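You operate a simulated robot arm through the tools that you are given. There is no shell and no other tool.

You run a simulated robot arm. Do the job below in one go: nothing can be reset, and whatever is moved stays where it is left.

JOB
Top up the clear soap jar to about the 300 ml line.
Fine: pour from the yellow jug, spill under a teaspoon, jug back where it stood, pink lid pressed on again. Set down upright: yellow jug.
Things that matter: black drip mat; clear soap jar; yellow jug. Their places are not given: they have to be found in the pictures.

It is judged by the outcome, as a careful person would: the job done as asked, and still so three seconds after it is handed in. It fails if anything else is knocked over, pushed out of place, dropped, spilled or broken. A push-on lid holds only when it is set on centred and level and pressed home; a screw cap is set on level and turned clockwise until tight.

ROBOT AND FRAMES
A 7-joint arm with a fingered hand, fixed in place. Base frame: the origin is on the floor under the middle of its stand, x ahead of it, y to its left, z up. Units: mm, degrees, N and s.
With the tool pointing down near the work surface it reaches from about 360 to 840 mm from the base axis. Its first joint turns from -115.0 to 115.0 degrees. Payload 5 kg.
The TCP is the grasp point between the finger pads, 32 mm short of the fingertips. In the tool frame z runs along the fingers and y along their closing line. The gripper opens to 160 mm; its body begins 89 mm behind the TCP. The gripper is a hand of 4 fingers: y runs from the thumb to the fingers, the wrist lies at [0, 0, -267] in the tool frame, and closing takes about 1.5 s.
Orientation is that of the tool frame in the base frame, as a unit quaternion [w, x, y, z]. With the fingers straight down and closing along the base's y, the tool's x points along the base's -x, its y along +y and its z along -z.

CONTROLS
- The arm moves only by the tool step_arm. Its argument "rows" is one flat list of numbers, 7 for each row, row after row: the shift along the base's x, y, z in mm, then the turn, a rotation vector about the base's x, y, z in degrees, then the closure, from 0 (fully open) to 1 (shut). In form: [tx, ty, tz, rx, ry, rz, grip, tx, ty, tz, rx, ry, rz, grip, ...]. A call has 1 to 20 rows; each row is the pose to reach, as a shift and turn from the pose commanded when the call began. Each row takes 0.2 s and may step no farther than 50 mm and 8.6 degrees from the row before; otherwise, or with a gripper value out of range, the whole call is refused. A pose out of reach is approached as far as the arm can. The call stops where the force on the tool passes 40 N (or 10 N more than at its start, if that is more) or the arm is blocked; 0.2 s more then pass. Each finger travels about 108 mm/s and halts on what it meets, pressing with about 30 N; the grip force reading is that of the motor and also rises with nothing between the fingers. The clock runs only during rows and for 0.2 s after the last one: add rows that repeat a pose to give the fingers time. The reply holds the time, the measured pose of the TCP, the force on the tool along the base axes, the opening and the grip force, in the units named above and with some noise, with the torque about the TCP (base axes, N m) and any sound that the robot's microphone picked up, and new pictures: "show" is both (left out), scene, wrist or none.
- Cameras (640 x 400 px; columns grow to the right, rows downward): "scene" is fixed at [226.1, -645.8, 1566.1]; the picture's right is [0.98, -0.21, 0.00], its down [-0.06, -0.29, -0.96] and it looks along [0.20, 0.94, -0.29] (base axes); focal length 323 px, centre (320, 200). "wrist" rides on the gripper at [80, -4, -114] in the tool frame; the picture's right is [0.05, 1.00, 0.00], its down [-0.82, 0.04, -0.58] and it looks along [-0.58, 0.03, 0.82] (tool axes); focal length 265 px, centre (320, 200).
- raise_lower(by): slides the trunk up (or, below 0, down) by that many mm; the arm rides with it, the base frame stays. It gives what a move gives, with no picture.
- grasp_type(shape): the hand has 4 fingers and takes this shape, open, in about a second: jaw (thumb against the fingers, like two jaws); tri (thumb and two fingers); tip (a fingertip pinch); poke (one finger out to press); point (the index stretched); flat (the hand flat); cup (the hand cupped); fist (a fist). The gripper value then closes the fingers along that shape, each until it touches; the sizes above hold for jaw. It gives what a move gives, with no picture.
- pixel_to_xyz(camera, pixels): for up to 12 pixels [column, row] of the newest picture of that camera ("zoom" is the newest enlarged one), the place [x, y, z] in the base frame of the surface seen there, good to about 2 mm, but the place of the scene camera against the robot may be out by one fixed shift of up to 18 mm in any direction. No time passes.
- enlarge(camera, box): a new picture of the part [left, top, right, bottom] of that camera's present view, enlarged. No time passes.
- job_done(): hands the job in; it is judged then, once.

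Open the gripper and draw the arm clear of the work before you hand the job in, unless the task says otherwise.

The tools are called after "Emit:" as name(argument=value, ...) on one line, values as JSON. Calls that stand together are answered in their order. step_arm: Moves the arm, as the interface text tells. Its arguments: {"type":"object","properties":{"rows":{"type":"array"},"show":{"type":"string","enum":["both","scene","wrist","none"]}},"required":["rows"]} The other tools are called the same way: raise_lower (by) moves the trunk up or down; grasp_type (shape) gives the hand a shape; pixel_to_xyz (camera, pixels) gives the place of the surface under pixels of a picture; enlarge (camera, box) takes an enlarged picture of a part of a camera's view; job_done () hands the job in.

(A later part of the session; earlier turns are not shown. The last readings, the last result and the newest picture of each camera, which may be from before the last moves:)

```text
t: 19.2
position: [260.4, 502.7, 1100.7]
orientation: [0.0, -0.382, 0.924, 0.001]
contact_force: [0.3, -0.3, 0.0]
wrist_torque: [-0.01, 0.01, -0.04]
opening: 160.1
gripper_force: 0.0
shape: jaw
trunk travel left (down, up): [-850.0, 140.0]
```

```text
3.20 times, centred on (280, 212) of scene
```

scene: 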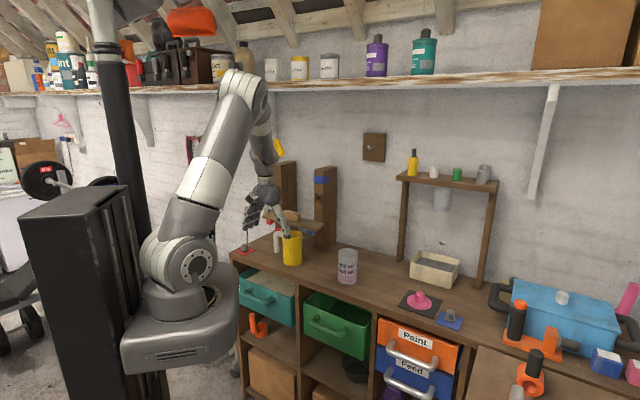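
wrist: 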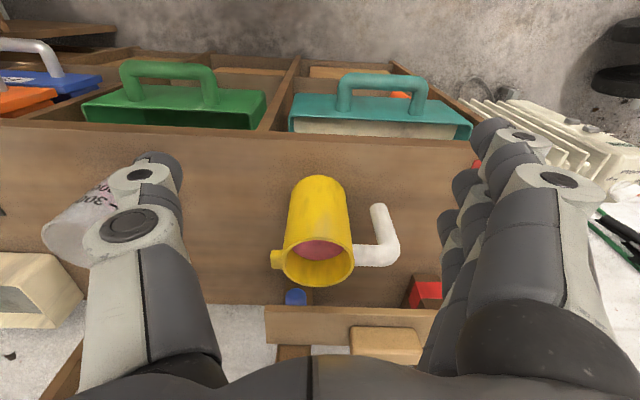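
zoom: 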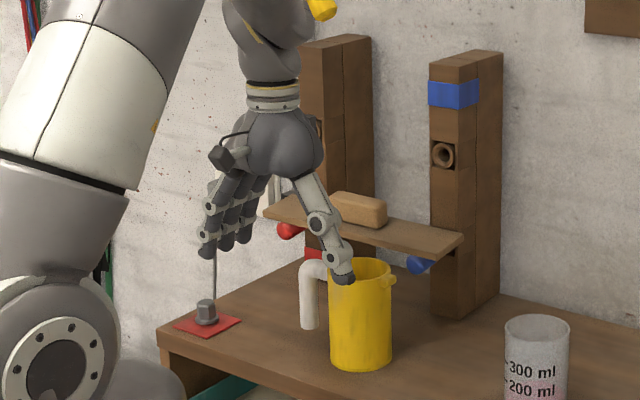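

Open fingers are at ±79 mm with roughly parallel distal segments. I plan a grip across jug wall and handle (span ≈138 mm), hand pitched 30° below horizontal, approaching along +45°. First I pitch the hand while staying in front of the bench edge.

Emit:
step_arm(rows=[-1, 5, -5, 5.303, -5.303, 0, 0, -3, 10, -10, 10.607, -10.607, 0, 0, -4, 14, -15, 15.91, -15.91, 0, 0, -6, 18, -20, 21.213, -21.213, 0, 0, -7, 23, -25, 26.517, -26.517, 0, 0, -8, 28, -30, 31.82, -31.82, 0, 0, -10, 32, -35, 37.123, -37.123, 0, 0, -11, 36, -40, 42.426, -42.426, 0, 0, -11, 36, -40, 42.426, -42.426, 0, 0, -11, 36, -40, 42.426, -42.426, 0, 0])

Emit:
enlarge(camera="scene", box=[150, 120, 350, 320])

```text
t: 21.4
position: [248.9, 541.5, 1057.7]
orientation: [0.461, -0.332, 0.8, 0.192]
contact_force: [0.2, 0.5, -0.1]
wrist_torque: [0.03, -0.02, -0.03]
opening: 159.9
gripper_force: 0.0
shape: jaw
trunk travel left (down, up): [-850.0, 140.0]
```

scene: 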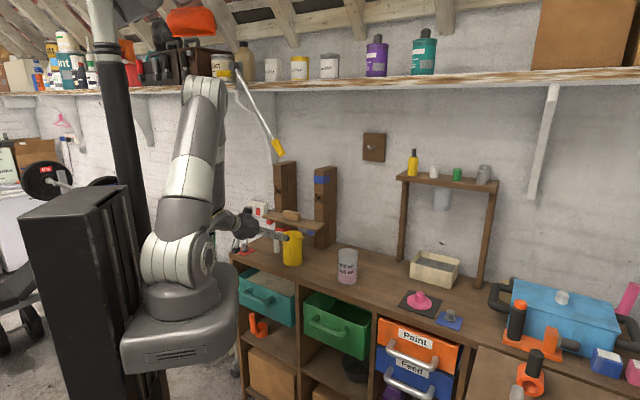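
wrist: 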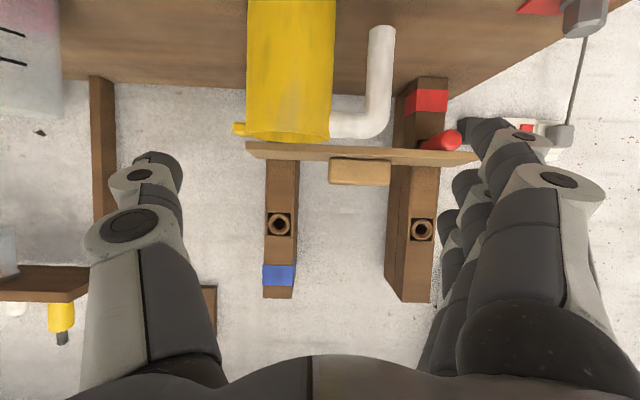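

```text
2.00 times, centred on (250, 220) of scene
```

zoom: 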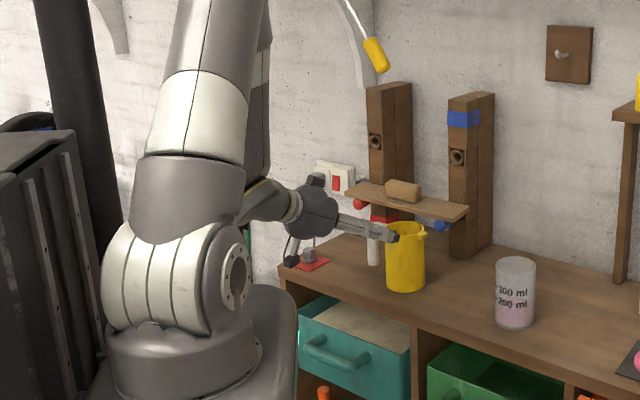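

The pitched orientation was reached exactly. I lower to grasp height (z≈962) still in front of the jug, and check alignment in the wrist picture.

Emit:
step_arm(rows=[0, 0, -25, 0, 0, 0, 0, 0, 0, -50, 0, 0, 0, 0, 0, 0, -75, 0, 0, 0, 0, 0, 0, -98, 0, 0, 0, 0, 0, 0, -98, 0, 0, 0, 0])

Emit:
enlarge(camera="scene", box=[200, 180, 320, 300])

```text
t: 22.6
position: [248.9, 539.6, 961.8]
orientation: [0.462, -0.33, 0.8, 0.191]
contact_force: [0.3, -0.2, -0.2]
wrist_torque: [0.02, 0.02, -0.03]
opening: 159.8
gripper_force: 0.1
shape: jaw
trunk travel left (down, up): [-850.0, 140.0]
```

scene: 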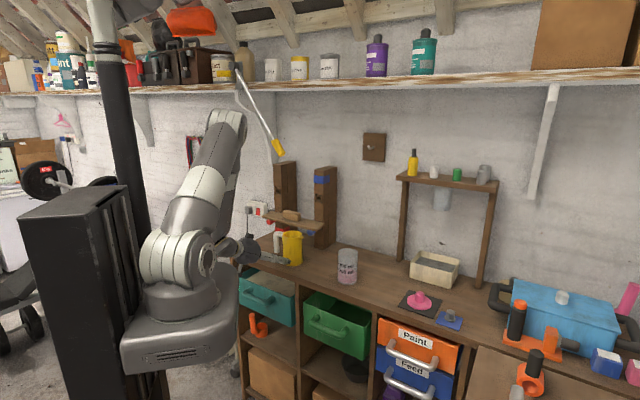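
wrist: 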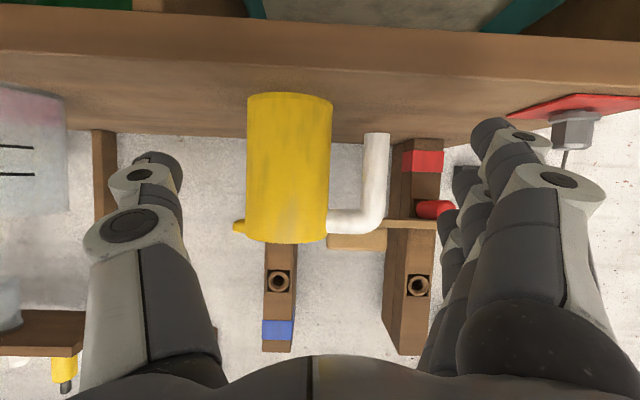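

```text
3.33 times, centred on (260, 240) of scene
```

zoom: 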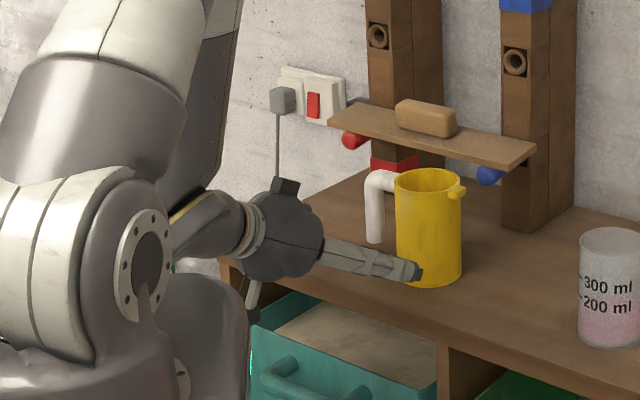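

Jug left wall (246 px) and handle right side (390 px) are centred about x=318, so the hand is aligned. I advance along +45° partway and check again.

Emit:
step_arm(rows=[15, 15, 0, 0, 0, 0, 0, 30, 30, 0, 0, 0, 0, 0, 45, 45, 0, 0, 0, 0, 0, 58, 58, 0, 0, 0, 0, 0, 58, 58, 0, 0, 0, 0, 0])

Emit:
enlarge(camera="scene", box=[230, 200, 320, 280])

```text
t: 23.8
position: [306.6, 600.6, 961.5]
orientation: [0.461, -0.332, 0.8, 0.192]
contact_force: [0.1, 0.6, -0.2]
wrist_torque: [-0.04, -0.01, 0.04]
opening: 159.9
gripper_force: 0.0
shape: jaw
trunk travel left (down, up): [-850.0, 140.0]
```

scene: 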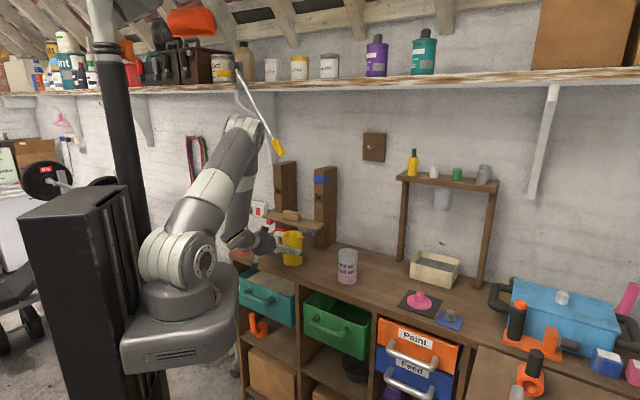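
wrist: 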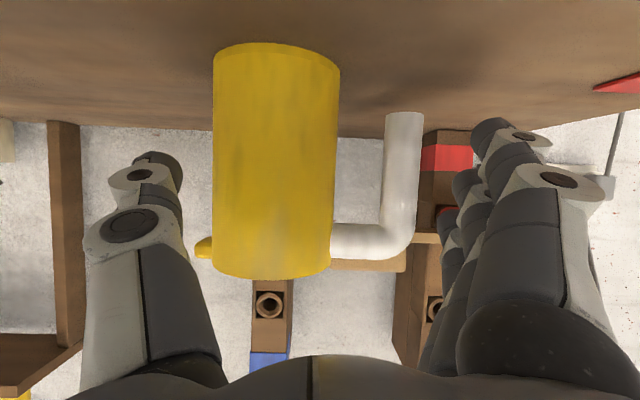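

```text
5.00 times, centred on (275, 240) of scene
```

zoom: 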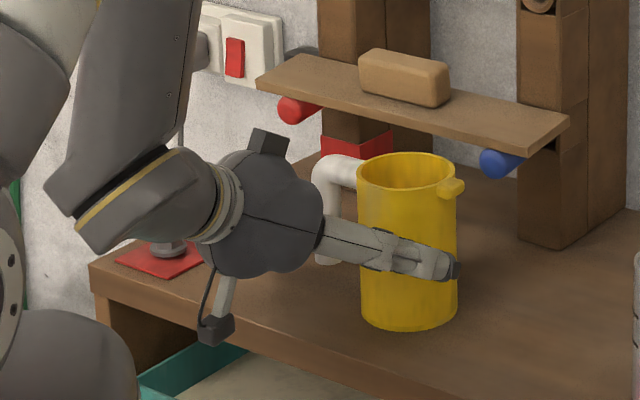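

Alignment still holds (jug 213–, handle –423, thumb inner edge 182, fingers ~440). I advance the last 34 mm along each axis.

Emit:
step_arm(rows=[12, 12, 0, 0, 0, 0, 0, 24, 24, 0, 0, 0, 0, 0, 33.5, 33.5, 0, 0, 0, 0, 0, 33.5, 33.5, 0, 0, 0, 0, 0])

Emit:
enlarge(camera="scene", box=[230, 200, 320, 280])

```text
t: 24.8
position: [341.4, 632.7, 960.5]
orientation: [0.461, -0.331, 0.801, 0.191]
contact_force: [0.9, -0.5, 0.0]
wrist_torque: [0.04, 0.01, -0.01]
opening: 159.9
gripper_force: 0.0
shape: jaw
trunk travel left (down, up): [-850.0, 140.0]
```

scene: 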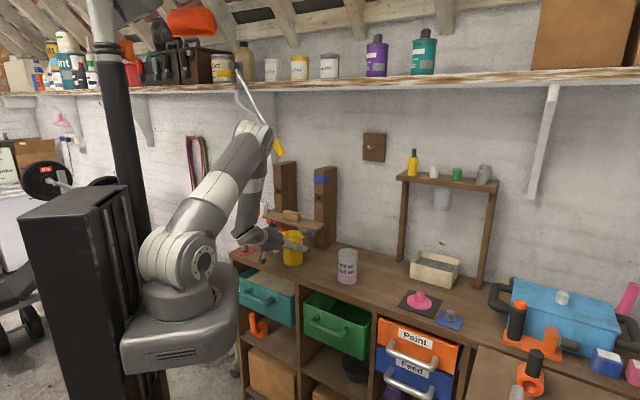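
wrist: 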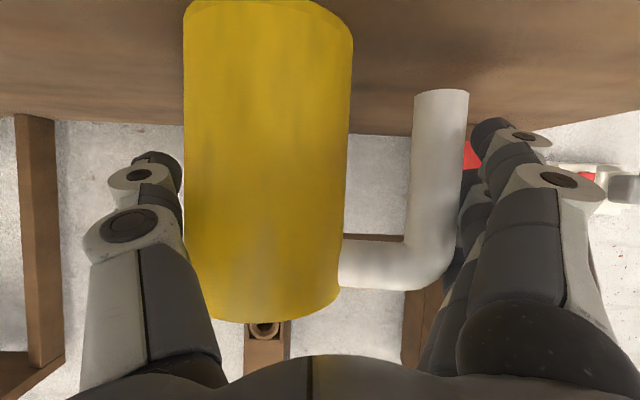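

```text
5.00 times, centred on (275, 240) of scene
```

zoom: 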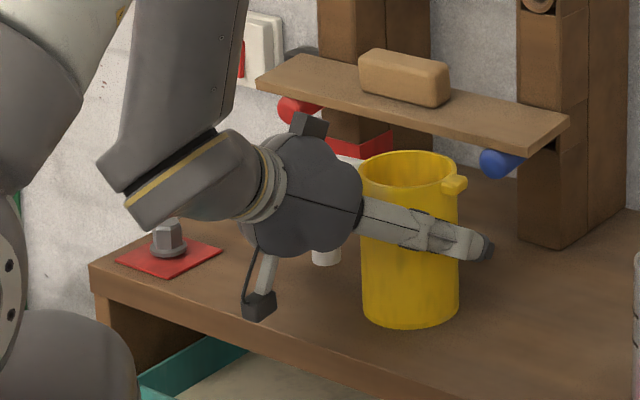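

The thumb crosses the jug wall below the spout, fingers stand outside the handle, no contact force. I close gently.

Emit:
step_arm(rows=[0, 0, 0, 0, 0, 0, 0.08, 0, 0, 0, 0, 0, 0, 0.14, 0, 0, 0, 0, 0, 0, 0.2, 0, 0, 0, 0, 0, 0, 0.25, 0, 0, 0, 0, 0, 0, 0.25])

Emit:
enlarge(camera="scene", box=[230, 200, 320, 280])

```text
t: 26.0
position: [340.5, 632.5, 960.5]
orientation: [0.461, -0.332, 0.8, 0.193]
contact_force: [-0.2, -0.1, 0.7]
wrist_torque: [0.09, 0.05, 0.0]
opening: 134.9
gripper_force: 30.4
shape: jaw
trunk travel left (down, up): [-850.0, 140.0]
```

scene: 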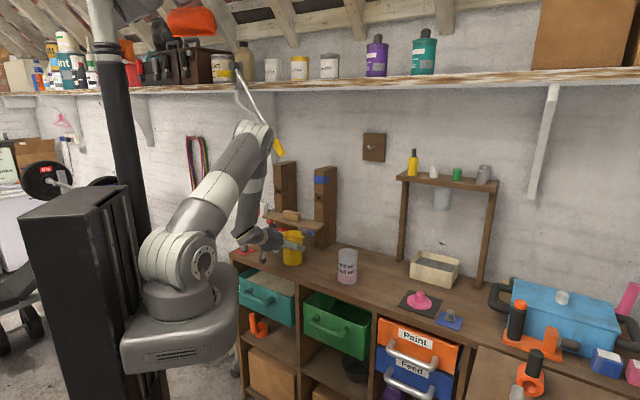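
wrist: 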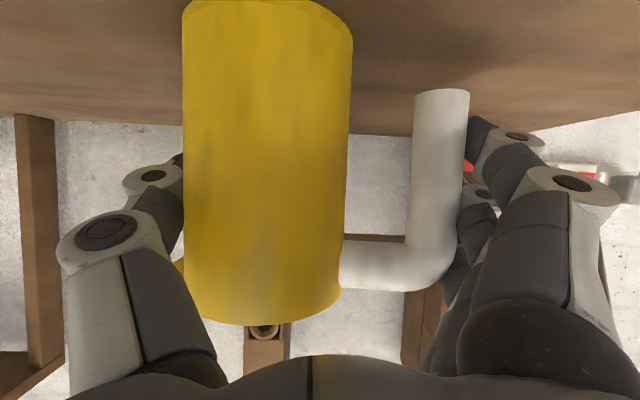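

```text
5.00 times, centred on (275, 240) of scene
```

zoom: 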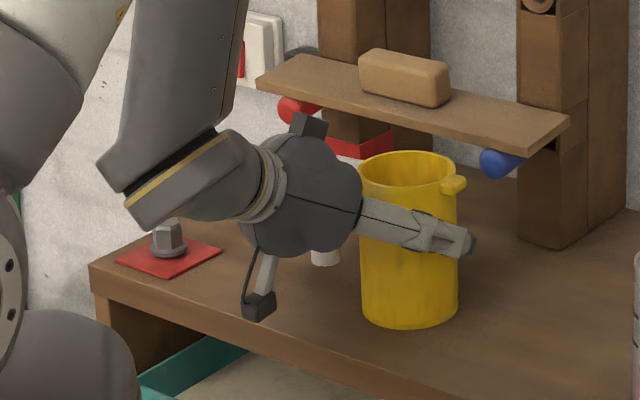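

The grip holds at 134.9 mm with 30 N and the jug has not moved. I lift 15 mm slowly as a test.

Emit:
step_arm(rows=[0, 0, 0, 0, 0, 0, 0.35, 0, 0, 3, 0, 0, 0, 0.35, 0, 0, 6, 0, 0, 0, 0.35, 0, 0, 9, 0, 0, 0, 0.35, 0, 0, 12, 0, 0, 0, 0.35, 0, 0, 15, 0, 0, 0, 0.35, 0, 0, 15, 0, 0, 0, 0.35])

Emit:
enlarge(camera="scene", box=[230, 200, 320, 280])

```text
t: 27.6
position: [340.0, 633.7, 976.2]
orientation: [0.462, -0.332, 0.8, 0.192]
contact_force: [0.4, 0.0, -2.8]
wrist_torque: [0.05, 0.04, -0.01]
opening: 134.7
gripper_force: 29.8
shape: jaw
trunk travel left (down, up): [-850.0, 140.0]
```

scene: 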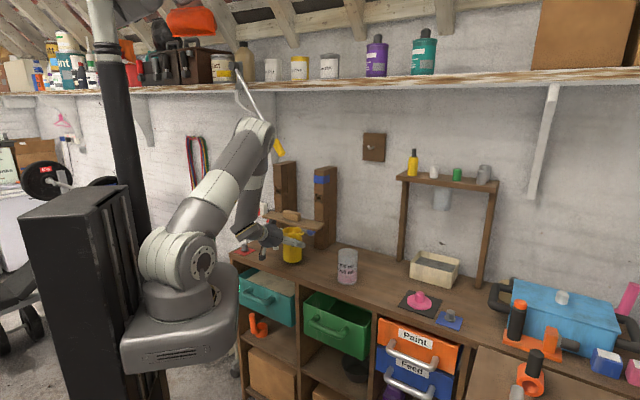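
wrist: 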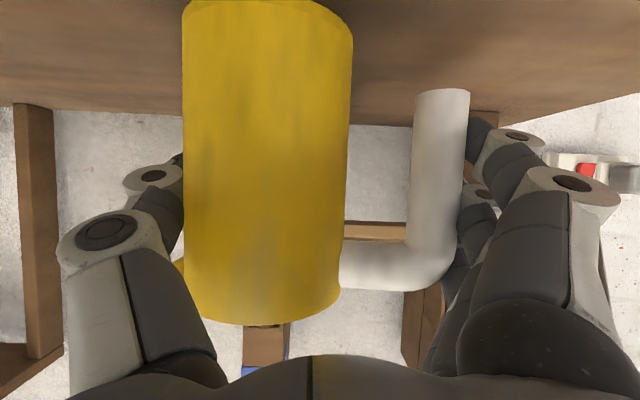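

```text
5.00 times, centred on (275, 240) of scene
```

zoom: 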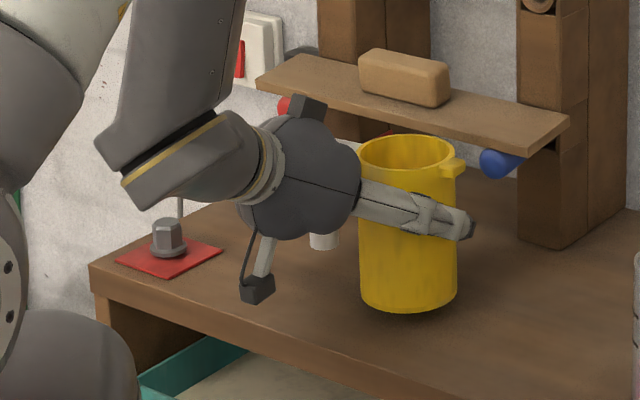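

The jug follows the hand rigidly. I raise it upright to z≈1090 and carry it slowly toward the jar, stopping short of it.

Emit:
step_arm(rows=[0, 0, 8, 0, 0, 0, 0.35, 0, 0, 22, 0, 0, 0, 0.35, 0, 0, 40, 0, 0, 0, 0.35, 0, 0, 58, 0, 0, 0, 0.35, 0, 0, 76, 0, 0, 0, 0.35, 0, 0, 94, 0, 0, 0, 0.35, 0, 0, 106, 0, 0, 0, 0.35, 0, 0, 113, 0, 0, 0, 0.35, 6, -6, 113, 0, 0, 0, 0.35, 18, -18, 113, 0, 0, 0, 0.35, 32, -32, 113, 0, 0, 0, 0.35, 46, -46, 113, 0, 0, 0, 0.35, 60, -60, 113, 0, 0, 0, 0.35, 74, -74, 113, 0, 0, 0, 0.35, 88, -88, 113, 0, 0, 0, 0.35, 99, -99, 113, 0, 0, 0, 0.35, 106, -106, 113, 0, 0, 0, 0.35, 109, -109, 113, 0, 0, 0, 0.35, 109, -109, 113, 0, 0, 0, 0.35])

Emit:
enlarge(camera="scene", box=[270, 190, 390, 300])

```text
t: 31.6
position: [449.3, 523.6, 1088.7]
orientation: [0.462, -0.332, 0.8, 0.192]
contact_force: [0.6, -0.2, -3.2]
wrist_torque: [0.02, 0.07, -0.02]
opening: 134.5
gripper_force: 29.6
shape: jaw
trunk travel left (down, up): [-850.0, 140.0]
```

scene: 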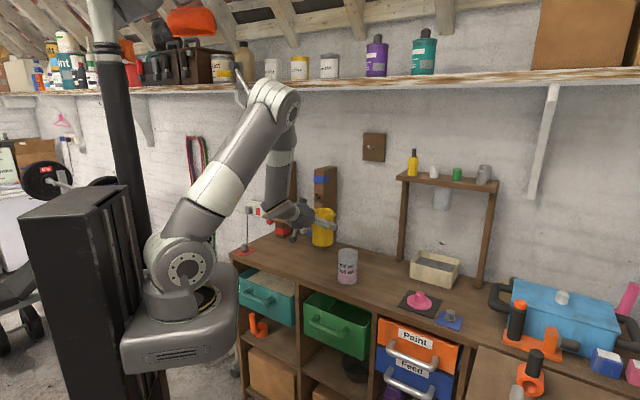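
wrist: 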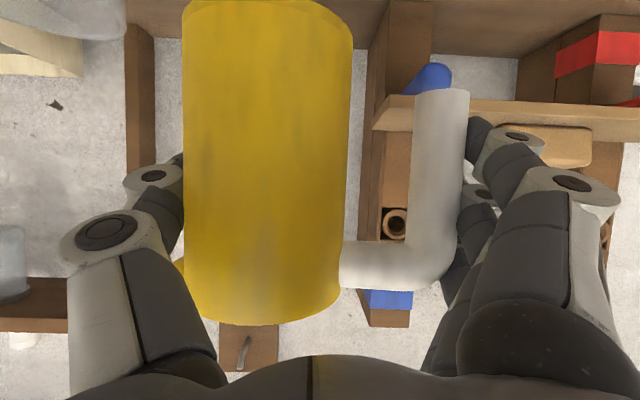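

```text
3.64 times, centred on (330, 245) of scene
```

zoom: 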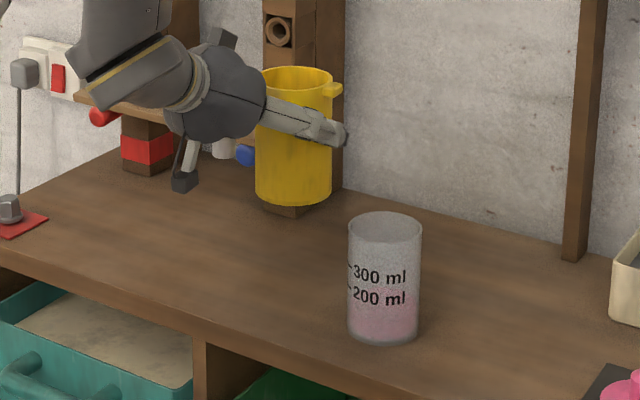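

Now I tilt the jug 36° about the +45° axis (still short of overflowing, lip before the jar) in small steps.

Emit:
step_arm(rows=[0, 0, 0, 1.414, 1.414, 0, 0.35, 0, 0, 0, 3.536, 3.536, 0, 0.35, 0, 0, 0, 5.657, 5.657, 0, 0.35, 0, 0, 0, 7.778, 7.778, 0, 0.35, 0, 0, 0, 9.9, 9.9, 0, 0.35, 0, 0, 0, 12.02, 12.02, 0, 0.35, 0, 0, 0, 14.14, 14.14, 0, 0.35, 0, 0, 0, 16.26, 16.26, 0, 0.35, 0, 0, 0, 18.38, 18.38, 0, 0.35, 0, 0, 0, 20.5, 20.5, 0, 0.35, 0, 0, 0, 22.6, 22.6, 0, 0.35, 0, 0, 0, 24.4, 24.4, 0, 0.35, 0, 0, 0, 25.456, 25.456, 0, 0.35, 0, 0, 0, 25.456, 25.456, 0, 0.35])

Emit:
enlarge(camera="scene", box=[270, 190, 390, 300])

```text
t: 34.6
position: [461.7, 481.0, 1129.1]
orientation: [0.336, -0.174, 0.82, 0.429]
contact_force: [-0.7, 0.1, -3.2]
wrist_torque: [0.01, -0.03, -0.08]
opening: 133.3
gripper_force: 30.5
shape: jaw
out of reach, approached as far as the arm can: row 2, 3, 4, 5, 6, 7, 8, 9, 10, 11, 12, 13, 14
trunk travel left (down, up): [-850.0, 140.0]
```

scene: 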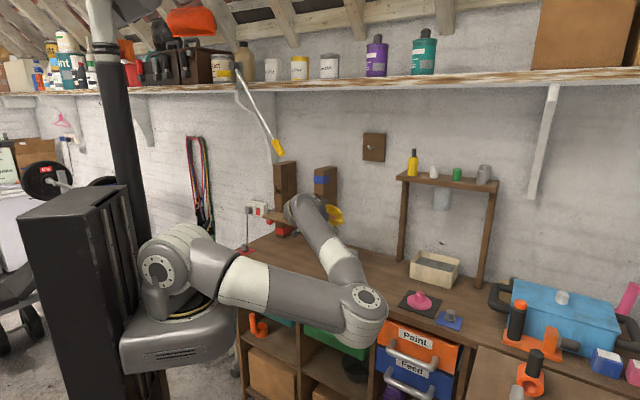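
wrist: 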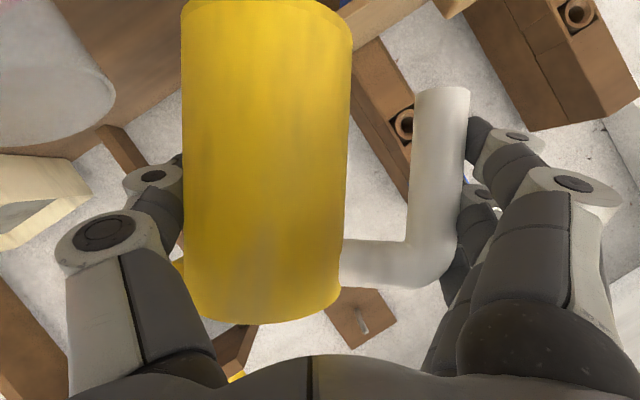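

```text
3.64 times, centred on (330, 245) of scene
```

zoom: 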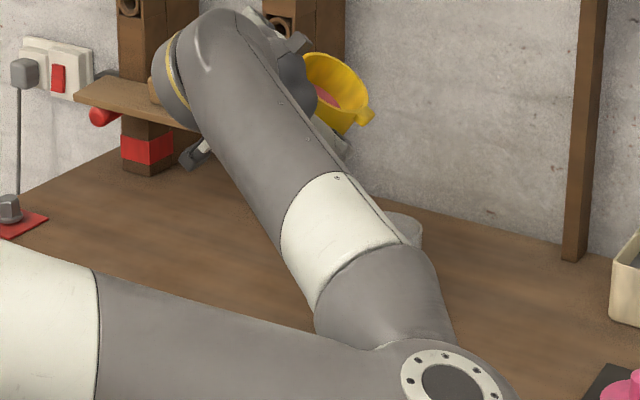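

The orientation reached 36° tilt, but the arm swung its elbow low (at px (365,310)) and the position drifted by ~60 mm. Before anything else I check where the elbow is relative to the bench and whether anything has been touched.

Emit:
pixel_to_xyz(camera="scene", pixels=[[362, 300], [375, 330], [345, 335], [330, 245], [348, 270], [290, 300], [250, 290], [345, 212], [330, 215], [320, 228], [352, 250], [310, 205]])

Emit:
enlarge(camera="scene", box=[220, 180, 460, 380])

```text
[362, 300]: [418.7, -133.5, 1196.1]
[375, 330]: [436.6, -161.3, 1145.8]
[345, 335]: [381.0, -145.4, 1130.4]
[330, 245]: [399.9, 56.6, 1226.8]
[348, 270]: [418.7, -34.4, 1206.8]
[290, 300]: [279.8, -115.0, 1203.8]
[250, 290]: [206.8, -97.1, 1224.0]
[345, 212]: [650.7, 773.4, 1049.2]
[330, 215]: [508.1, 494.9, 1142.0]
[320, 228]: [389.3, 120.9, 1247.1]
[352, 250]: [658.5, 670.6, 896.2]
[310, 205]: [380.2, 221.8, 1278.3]
```

```text
2.00 times, centred on (340, 280) of scene
```

zoom: 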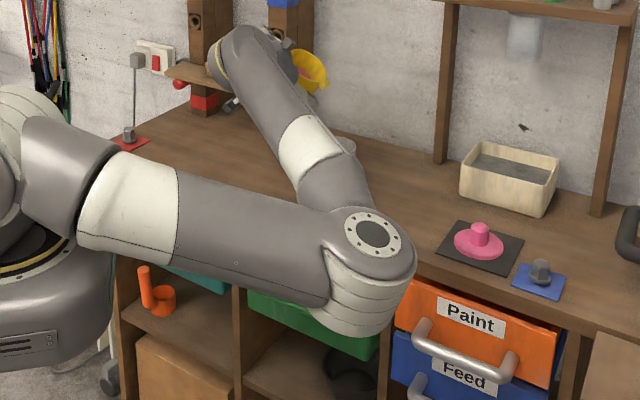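

The elbow is well clear (z≈1160, far in front of the bench) and the jug tilt is exactly 36° with soap retained. I hold the same commanded pose for a second to see whether the arm converges.

Emit:
step_arm(rows=[0, 0, 0, 0, 0, 0, 0.35, 0, 0, 0, 0, 0, 0, 0.35, 0, 0, 0, 0, 0, 0, 0.35, 0, 0, 0, 0, 0, 0, 0.35], show="scene")

```text
t: 35.6
position: [463.2, 478.0, 1131.0]
orientation: [0.336, -0.172, 0.82, 0.429]
contact_force: [-0.3, 0.0, -1.9]
wrist_torque: [-0.03, -0.02, 0.04]
opening: 133.2
gripper_force: 29.9
shape: jaw
trunk travel left (down, up): [-850.0, 140.0]
```

scene: 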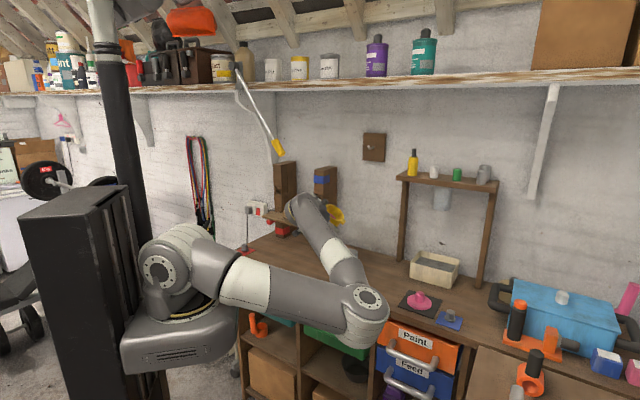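

No out-of-reach now, so the commanded pose has been set to the reached one. I test from here a small move toward the jar's line (+17,+17) to see whether this configuration can follow.

Emit:
step_arm(rows=[6, 6, 0, 0, 0, 0, 0.35, 12, 12, 0, 0, 0, 0, 0.35, 12, 12, 0, 0, 0, 0, 0.35], show="scene")

```text
t: 36.4
position: [475.2, 491.4, 1130.9]
orientation: [0.337, -0.172, 0.82, 0.43]
contact_force: [-0.3, 1.2, -3.1]
wrist_torque: [-0.03, 0.0, 0.0]
opening: 133.3
gripper_force: 29.7
shape: jaw
trunk travel left (down, up): [-850.0, 140.0]
```

scene: 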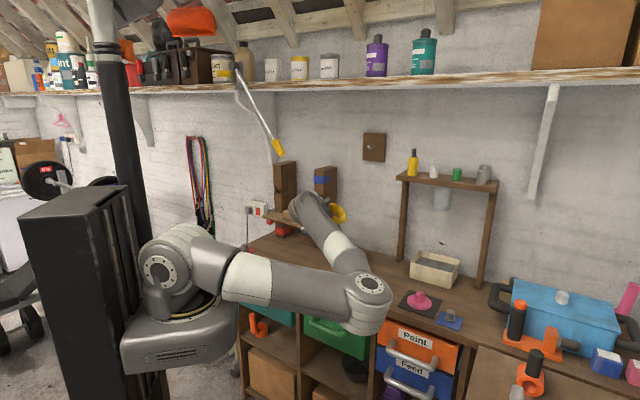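

It followed exactly. I now lower to the pre-pour position (lip just inside the jar's near side, ~85 mm above the rim), watching for reach.

Emit:
step_arm(rows=[0.5, 2, -9, 0, 0, 0, 0.35, 1, 4, -18, 0, 0, 0, 0.35, 1.5, 6, -27, 0, 0, 0, 0.35, 1.5, 6.5, -36, 0, 0, 0, 0.35, 1.5, 6.5, -36, 0, 0, 0, 0.35])

Emit:
enlarge(camera="scene", box=[290, 180, 390, 290])

```text
t: 37.6
position: [478.5, 497.9, 1095.3]
orientation: [0.332, -0.174, 0.822, 0.429]
contact_force: [0.9, 0.5, -3.2]
wrist_torque: [-0.03, 0.0, -0.02]
opening: 133.1
gripper_force: 30.0
shape: jaw
out of reach, approached as far as the arm can: row 3, 4
trunk travel left (down, up): [-850.0, 140.0]
```

scene: 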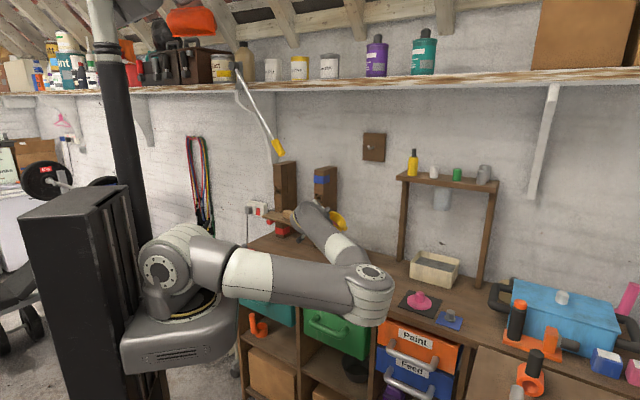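
wrist: 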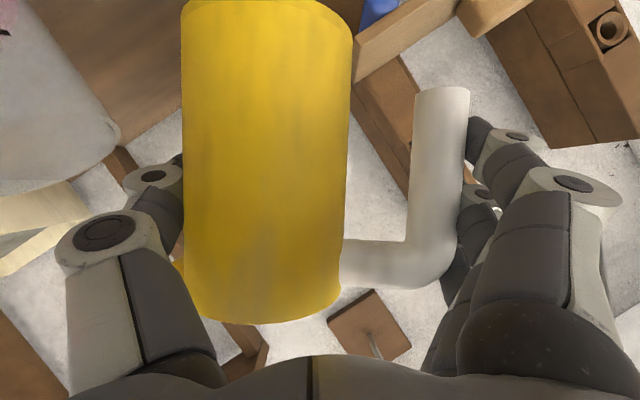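

```text
3.64 times, centred on (340, 235) of scene
```

zoom: 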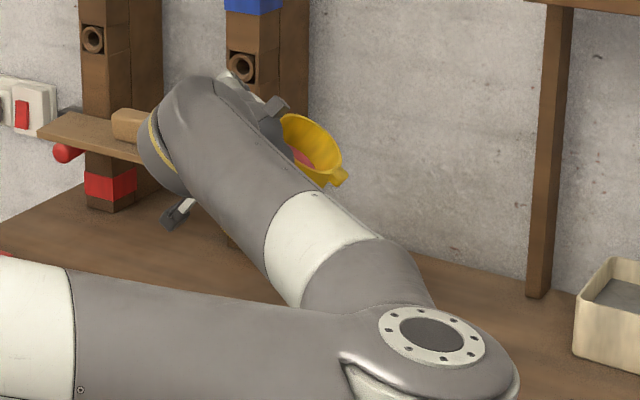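

The move ended on target but this roll direction is at the arm's limit, and the forearm hides the jar. A camera-up grip (hand rolled 180°) should give free roll range, so I first back off, untilt the jug and return it.

Emit:
step_arm(rows=[-1, -4, 12, 0, 0, 0, 0.35, -1.5, -6.5, 24, 0, 0, 0, 0.35, -1.5, -6.5, 36, 0, 0, 0, 0.35, -4, -4, 36, -2.12, -2.12, 0, 0.35, -7, -1, 36, -4.24, -4.24, 0, 0.35, -10, 2, 36, -6.36, -6.36, 0, 0.35, -12, 4, 36, -8.49, -8.49, 0, 0.35, -15, 7, 36, -10.61, -10.61, 0, 0.35, -17, 9, 36, -12.73, -12.73, 0, 0.35, -20, 12, 36, -14.85, -14.85, 0, 0.35, -22, 14, 30, -16.97, -16.97, 0, 0.35, -25, 17, 25, -19.1, -19.1, 0, 0.35, -27, 19, 20, -21.2, -21.2, 0, 0.35, -29, 21, 15, -23.3, -23.3, 0, 0.35, -30, 22, 10, -25.456, -25.456, 0, 0.35, -30, 22, 10, -25.456, -25.456, 0, 0.35])

```text
t: 41.0
position: [447.0, 521.3, 1105.2]
orientation: [0.462, -0.331, 0.8, 0.192]
contact_force: [-0.6, -0.1, -2.8]
wrist_torque: [0.01, 0.06, 0.0]
opening: 133.2
gripper_force: 30.3
shape: jaw
trunk travel left (down, up): [-850.0, 140.0]
```

scene: 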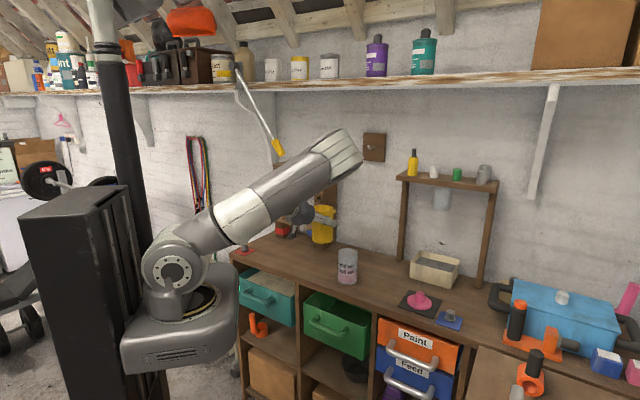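
wrist: 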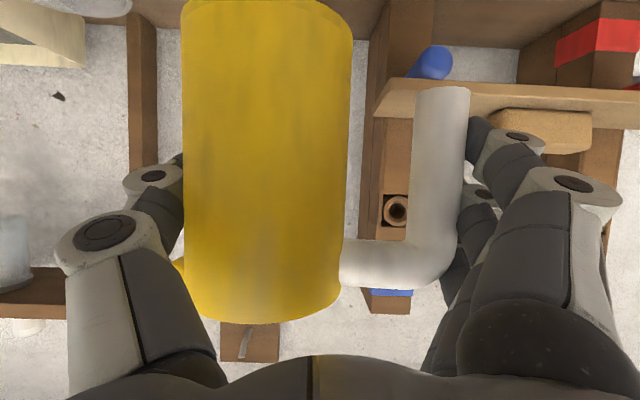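

Upright again with the orientation restored. I carry the jug back above its place, then will lower it.

Emit:
step_arm(rows=[-4, 5, 0, 0, 0, 0, 0.35, -14, 16, 0, 0, 0, 0, 0.35, -26, 28, 0, 0, 0, 0, 0.35, -38, 41, 0, 0, 0, 0, 0.35, -51, 54, 0, 0, 0, 0, 0.35, -64, 68, 0, 0, 0, 0, 0.35, -77, 82, 0, 0, 0, 0, 0.35, -90, 96, 0, 0, 0, 0, 0.35, -100, 107, 0, 0, 0, 0, 0.35, -105.7, 113, 0, 0, 0, 0, 0.35, -105.7, 113, 0, 0, 0, 0, 0.35])

```text
t: 43.4
position: [343.3, 634.0, 1105.7]
orientation: [0.462, -0.331, 0.8, 0.191]
contact_force: [-0.8, 0.3, -2.7]
wrist_torque: [0.04, 0.04, 0.01]
opening: 133.5
gripper_force: 30.0
shape: jaw
trunk travel left (down, up): [-850.0, 140.0]
```

scene: 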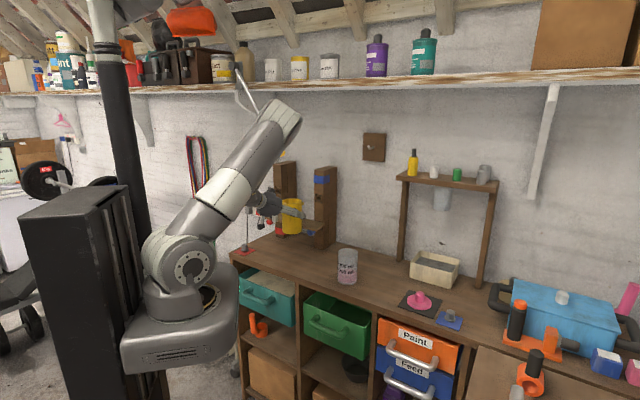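
wrist: 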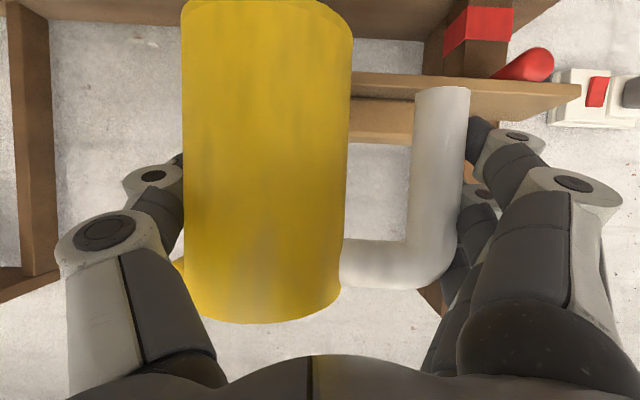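

The elbow now appears in front of the hanging rod; I check its distance in depth before lowering.

Emit:
pixel_to_xyz(camera="scene", pixels=[[285, 115], [270, 140], [262, 160], [290, 130], [255, 95], [282, 155], [268, 190], [240, 190]])

Emit:
enlarge(camera="scene", box=[220, 80, 340, 260])

```text
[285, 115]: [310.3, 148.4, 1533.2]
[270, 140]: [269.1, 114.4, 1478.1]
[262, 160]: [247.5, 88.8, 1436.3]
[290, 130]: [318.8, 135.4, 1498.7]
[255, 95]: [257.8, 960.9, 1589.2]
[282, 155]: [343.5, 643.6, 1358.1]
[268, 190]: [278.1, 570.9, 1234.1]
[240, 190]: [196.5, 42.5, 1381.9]
```

```text
2.22 times, centred on (280, 170) of scene
```

zoom: 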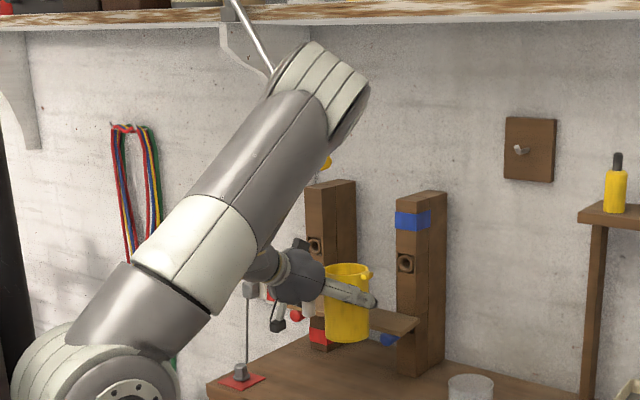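

The elbow is ~500 mm in front of the rod, so all is clear. I lower the jug to its spot, slowly for the last millimetres.

Emit:
step_arm(rows=[0, 0, -6, 0, 0, 0, 0.35, 0, 0, -20, 0, 0, 0, 0.35, 0, 0, -36, 0, 0, 0, 0.35, 0, 0, -52, 0, 0, 0, 0.35, 0, 0, -68, 0, 0, 0, 0.35, 0, 0, -84, 0, 0, 0, 0.35, 0, 0, -100, 0, 0, 0, 0.35, 0, 0, -114, 0, 0, 0, 0.35, 0, 0, -124, 0, 0, 0, 0.35, 0, 0, -131, 0, 0, 0, 0.35, 0, 0, -136, 0, 0, 0, 0.35, 0, 0, -139, 0, 0, 0, 0.35, 0, 0, -141, 0, 0, 0, 0.35, 0, 0, -141, 0, 0, 0, 0.35])

Emit:
enlarge(camera="scene", box=[230, 200, 320, 280])

```text
t: 46.4
position: [341.0, 633.4, 964.0]
orientation: [0.462, -0.332, 0.8, 0.192]
contact_force: [0.3, 0.8, -2.3]
wrist_torque: [0.02, 0.05, -0.01]
opening: 133.4
gripper_force: 30.0
shape: jaw
trunk travel left (down, up): [-850.0, 140.0]
```

scene: 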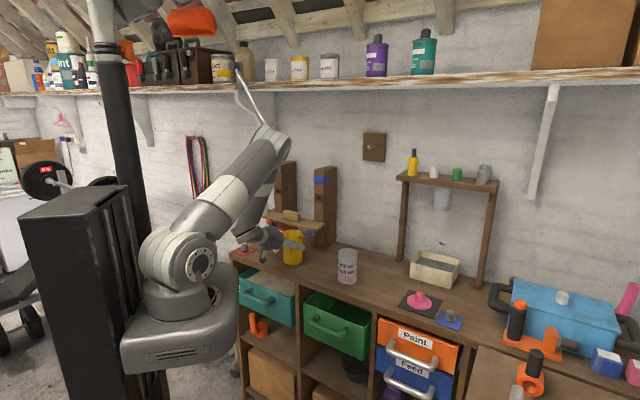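
wrist: 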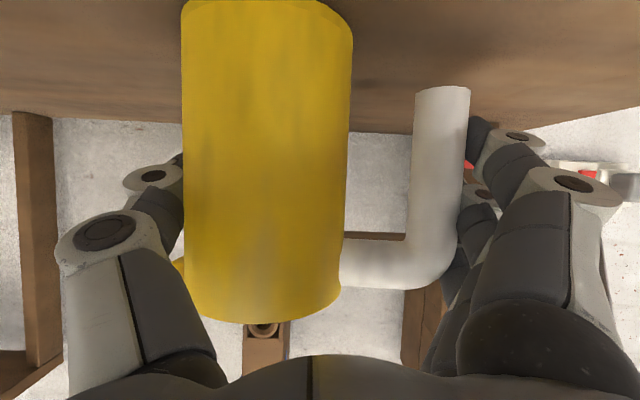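

```text
5.00 times, centred on (275, 240) of scene
```

zoom: 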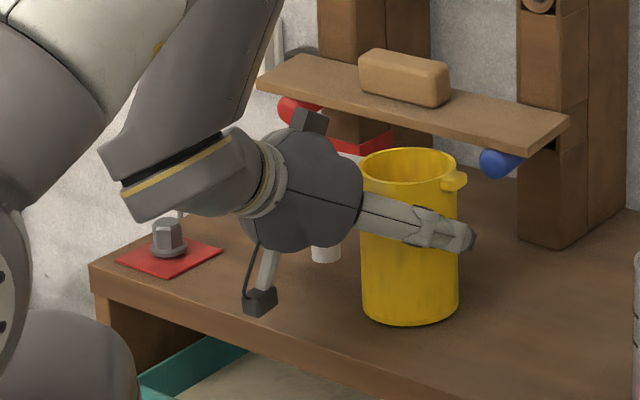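

The force still shows the jug's weight (−2.3 N), so I go down a few more millimetres until it rests.

Emit:
step_arm(rows=[0, 0, -1, 0, 0, 0, 0.35, 0, 0, -2, 0, 0, 0, 0.35, 0, 0, -3, 0, 0, 0, 0.35, 0, 0, -3, 0, 0, 0, 0.35], show="none")

```text
t: 47.4
position: [340.7, 634.1, 961.1]
orientation: [0.461, -0.332, 0.8, 0.192]
contact_force: [-1.2, -0.2, -1.5]
wrist_torque: [0.07, 0.07, 0.02]
opening: 133.2
gripper_force: 30.4
shape: jaw
trunk travel left (down, up): [-850.0, 140.0]
```

Still partly carried; one more millimetre.

Emit:
step_arm(rows=[0, 0, -0.7, 0, 0, 0, 0.35, 0, 0, -1.4, 0, 0, 0, 0.35, 0, 0, -1.4, 0, 0, 0, 0.35], show="none")

```text
t: 48.2
position: [342.0, 634.2, 961.3]
orientation: [0.462, -0.331, 0.8, 0.191]
contact_force: [0.2, 0.3, 5.3]
wrist_torque: [0.2, 0.08, 0.06]
opening: 133.2
gripper_force: 30.4
shape: jaw
trunk travel left (down, up): [-850.0, 140.0]
```

Now it presses on the bench (+5.3 N). I ease back slightly, open the fingers and check.

Emit:
step_arm(rows=[0, 0, 0.7, 0, 0, 0, 0.3, 0, 0, 0.7, 0, 0, 0, 0.2, 0, 0, 0.7, 0, 0, 0, 0.1, 0, 0, 0.7, 0, 0, 0, 0, 0, 0, 0.7, 0, 0, 0, 0, 0, 0, 0.7, 0, 0, 0, 0])

Emit:
enlarge(camera="scene", box=[230, 200, 320, 280])

```text
t: 49.6
position: [341.6, 633.3, 959.4]
orientation: [0.461, -0.331, 0.8, 0.191]
contact_force: [0.2, -1.3, -0.2]
wrist_torque: [0.03, -0.02, -0.02]
opening: 159.8
gripper_force: 0.0
shape: jaw
trunk travel left (down, up): [-850.0, 140.0]
```

scene: 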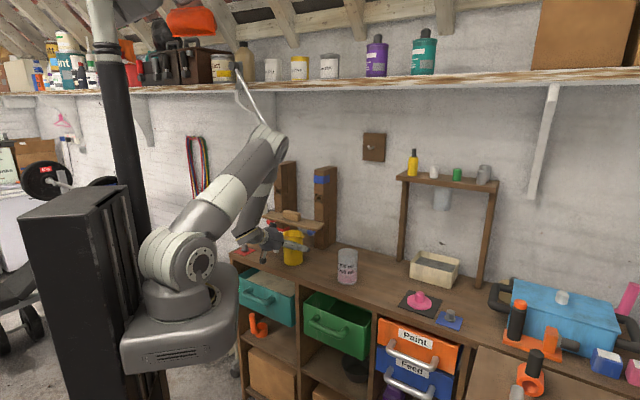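
wrist: 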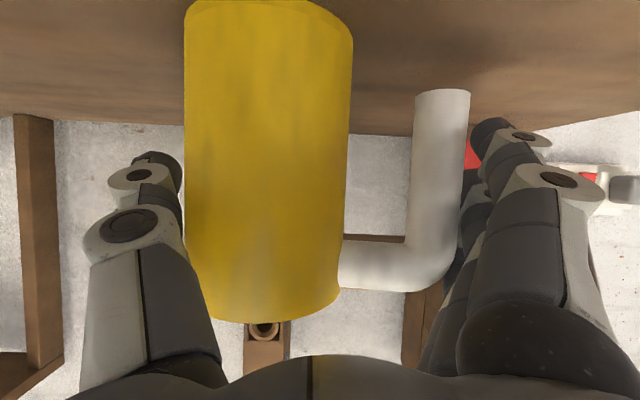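

```text
5.00 times, centred on (275, 240) of scene
```

zoom: 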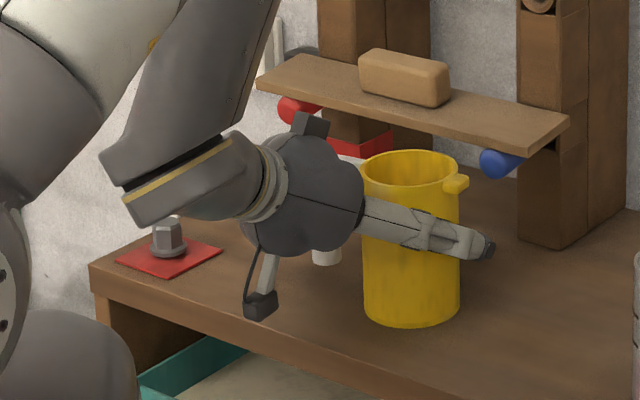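

The jug stands free at its old place. I retreat along −45° and up, then test rolling the empty hand in the other direction.

Emit:
step_arm(rows=[-15, -15, 0, 0, 0, 0, 0, -35, -35, 0, 0, 0, 0, 0, -60, -60, 0, 0, 0, 0, 0, -85, -85, 0, 0, 0, 0, 0, -92, -92, 20, 0, 0, 0, 0, -92, -92, 60, 0, 0, 0, 0, -92, -92, 100, 0, 0, 0, 0, -92, -92, 100, 0, 0, 0, 0])

```text
t: 51.4
position: [252.2, 542.8, 1058.2]
orientation: [0.463, -0.331, 0.8, 0.191]
contact_force: [-0.2, 0.6, 0.2]
wrist_torque: [0.03, -0.04, -0.01]
opening: 160.0
gripper_force: 0.0
shape: jaw
trunk travel left (down, up): [-850.0, 140.0]
```

scene: 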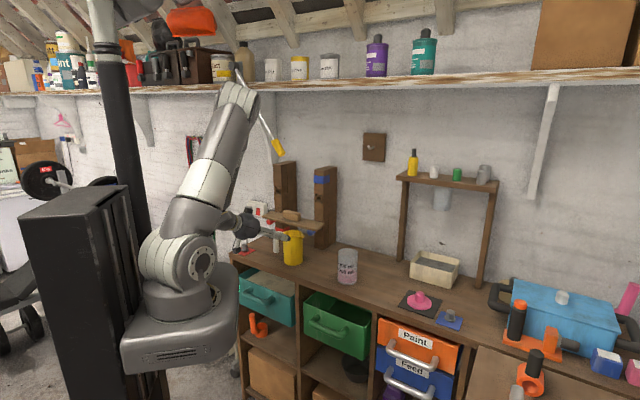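
wrist: 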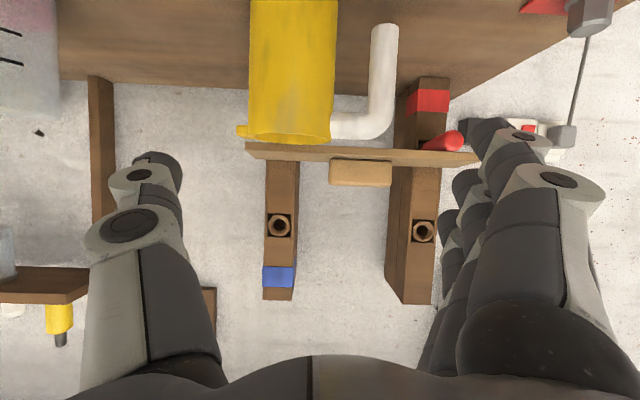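

I roll the empty hand by −90° about its own axis in small steps to test that direction.

Emit:
step_arm(rows=[0, 0, 0, -4.593, -4.593, 3.75, 0, 0, 0, 0, -9.186, -9.186, 7.5, 0, 0, 0, 0, -13.78, -13.78, 11.25, 0, 0, 0, 0, -18.37, -18.37, 15, 0, 0, 0, 0, -22.96, -22.96, 18.75, 0, 0, 0, 0, -27.56, -27.56, 22.5, 0, 0, 0, 0, -32.15, -32.15, 26.25, 0, 0, 0, 0, -36.74, -36.74, 30, 0, 0, 0, 0, -41.34, -41.34, 33.75, 0, 0, 0, 0, -45.93, -45.93, 37.5, 0, 0, 0, 0, -50.52, -50.52, 41.25, 0, 0, 0, 0, -55.11, -55.11, 45, 0, 0, 0, 0, -55.11, -55.11, 45, 0])

```text
t: 54.2
position: [250.3, 542.6, 1060.9]
orientation: [-0.461, 0.801, -0.331, 0.191]
contact_force: [-0.5, 0.3, 0.0]
wrist_torque: [0.01, -0.01, 0.0]
opening: 159.9
gripper_force: 0.0
shape: jaw
trunk travel left (down, up): [-850.0, 140.0]
```

scene: 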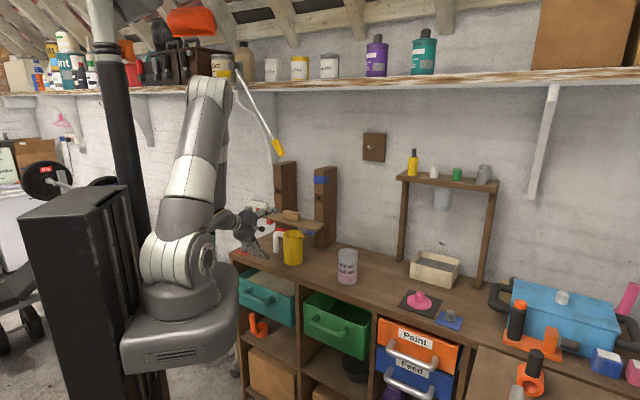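
wrist: 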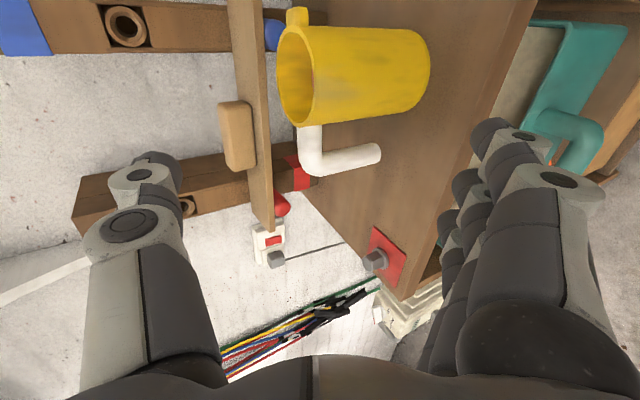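

−90° is reached without any limit. I continue another −90° to bring the camera on top.

Emit:
step_arm(rows=[0, 0, 0, -4.593, -4.593, 3.75, 0, 0, 0, 0, -9.186, -9.186, 7.5, 0, 0, 0, 0, -13.78, -13.78, 11.25, 0, 0, 0, 0, -18.37, -18.37, 15, 0, 0, 0, 0, -22.96, -22.96, 18.75, 0, 0, 0, 0, -27.56, -27.56, 22.5, 0, 0, 0, 0, -32.15, -32.15, 26.25, 0, 0, 0, 0, -36.74, -36.74, 30, 0, 0, 0, 0, -41.34, -41.34, 33.75, 0, 0, 0, 0, -45.93, -45.93, 37.5, 0, 0, 0, 0, -50.52, -50.52, 41.25, 0, 0, 0, 0, -55.11, -55.11, 45, 0, 0, 0, 0, -55.11, -55.11, 45, 0])

```text
t: 57.0
position: [250.6, 542.2, 1061.6]
orientation: [-0.192, 0.8, 0.333, 0.461]
contact_force: [-0.4, -0.1, 0.0]
wrist_torque: [-0.03, 0.02, 0.02]
opening: 160.1
gripper_force: 0.0
shape: jaw
trunk travel left (down, up): [-850.0, 140.0]
```

scene: 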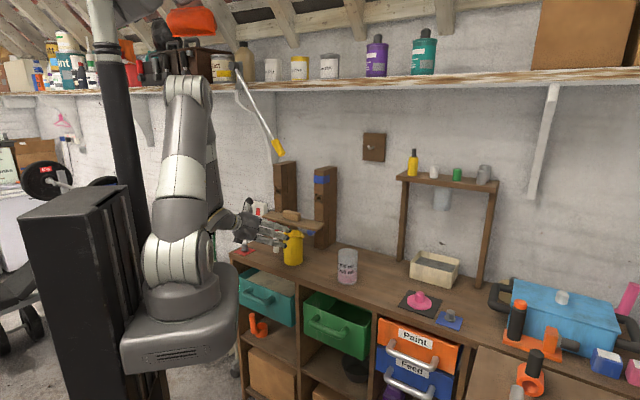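
wrist: 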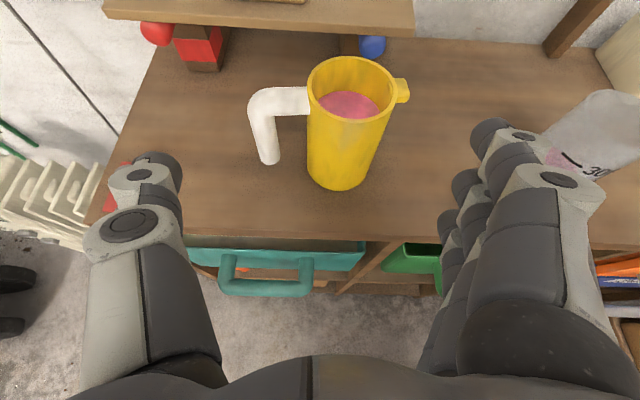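

The camera-up orientation works and gives a fine view of the jug (rim 307–396 px, handle left, spout right). I re-measure the jug's present place.

Emit:
enlarge(camera="wrist", box=[235, 40, 425, 200])

Emit:
pixel_to_xyz(camera="wrist", pixels=[[309, 90], [395, 90], [352, 59], [352, 118], [405, 85], [405, 97], [350, 102], [268, 160], [255, 110], [262, 95], [272, 130], [340, 185]])

```text
2.50 times, centred on (330, 120) of wrist
```

zoom: 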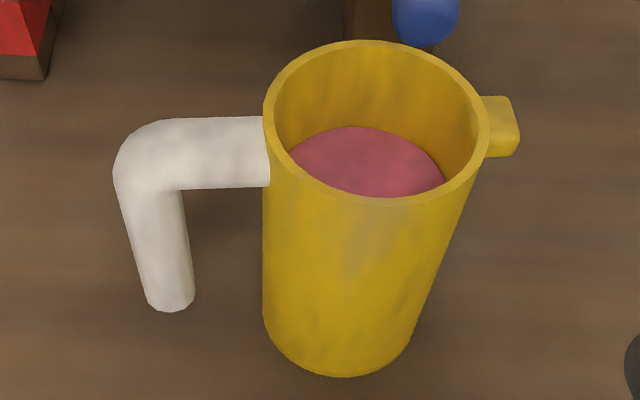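

```text
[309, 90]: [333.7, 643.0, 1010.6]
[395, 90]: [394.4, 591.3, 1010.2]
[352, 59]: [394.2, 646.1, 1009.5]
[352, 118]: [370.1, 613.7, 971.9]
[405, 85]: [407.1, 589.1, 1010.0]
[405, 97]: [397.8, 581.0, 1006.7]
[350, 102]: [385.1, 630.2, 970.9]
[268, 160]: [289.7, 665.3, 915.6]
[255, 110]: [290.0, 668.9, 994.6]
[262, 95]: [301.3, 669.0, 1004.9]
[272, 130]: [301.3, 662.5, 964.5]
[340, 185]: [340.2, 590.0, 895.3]
```

I refine the rim centre from the zoom's rim points.

Emit:
pixel_to_xyz(camera="zoom", pixels=[[267, 112], [484, 125], [350, 43], [375, 202], [300, 62], [440, 67], [310, 178], [440, 190], [515, 120], [500, 150], [140, 160], [170, 300]])

```text
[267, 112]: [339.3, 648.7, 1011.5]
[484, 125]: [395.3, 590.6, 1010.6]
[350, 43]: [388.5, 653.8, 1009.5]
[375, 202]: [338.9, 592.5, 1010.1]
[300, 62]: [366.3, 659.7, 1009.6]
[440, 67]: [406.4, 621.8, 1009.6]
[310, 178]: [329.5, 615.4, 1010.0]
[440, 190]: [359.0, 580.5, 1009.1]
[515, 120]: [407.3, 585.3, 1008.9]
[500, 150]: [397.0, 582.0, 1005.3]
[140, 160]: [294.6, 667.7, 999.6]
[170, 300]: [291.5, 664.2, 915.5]
```

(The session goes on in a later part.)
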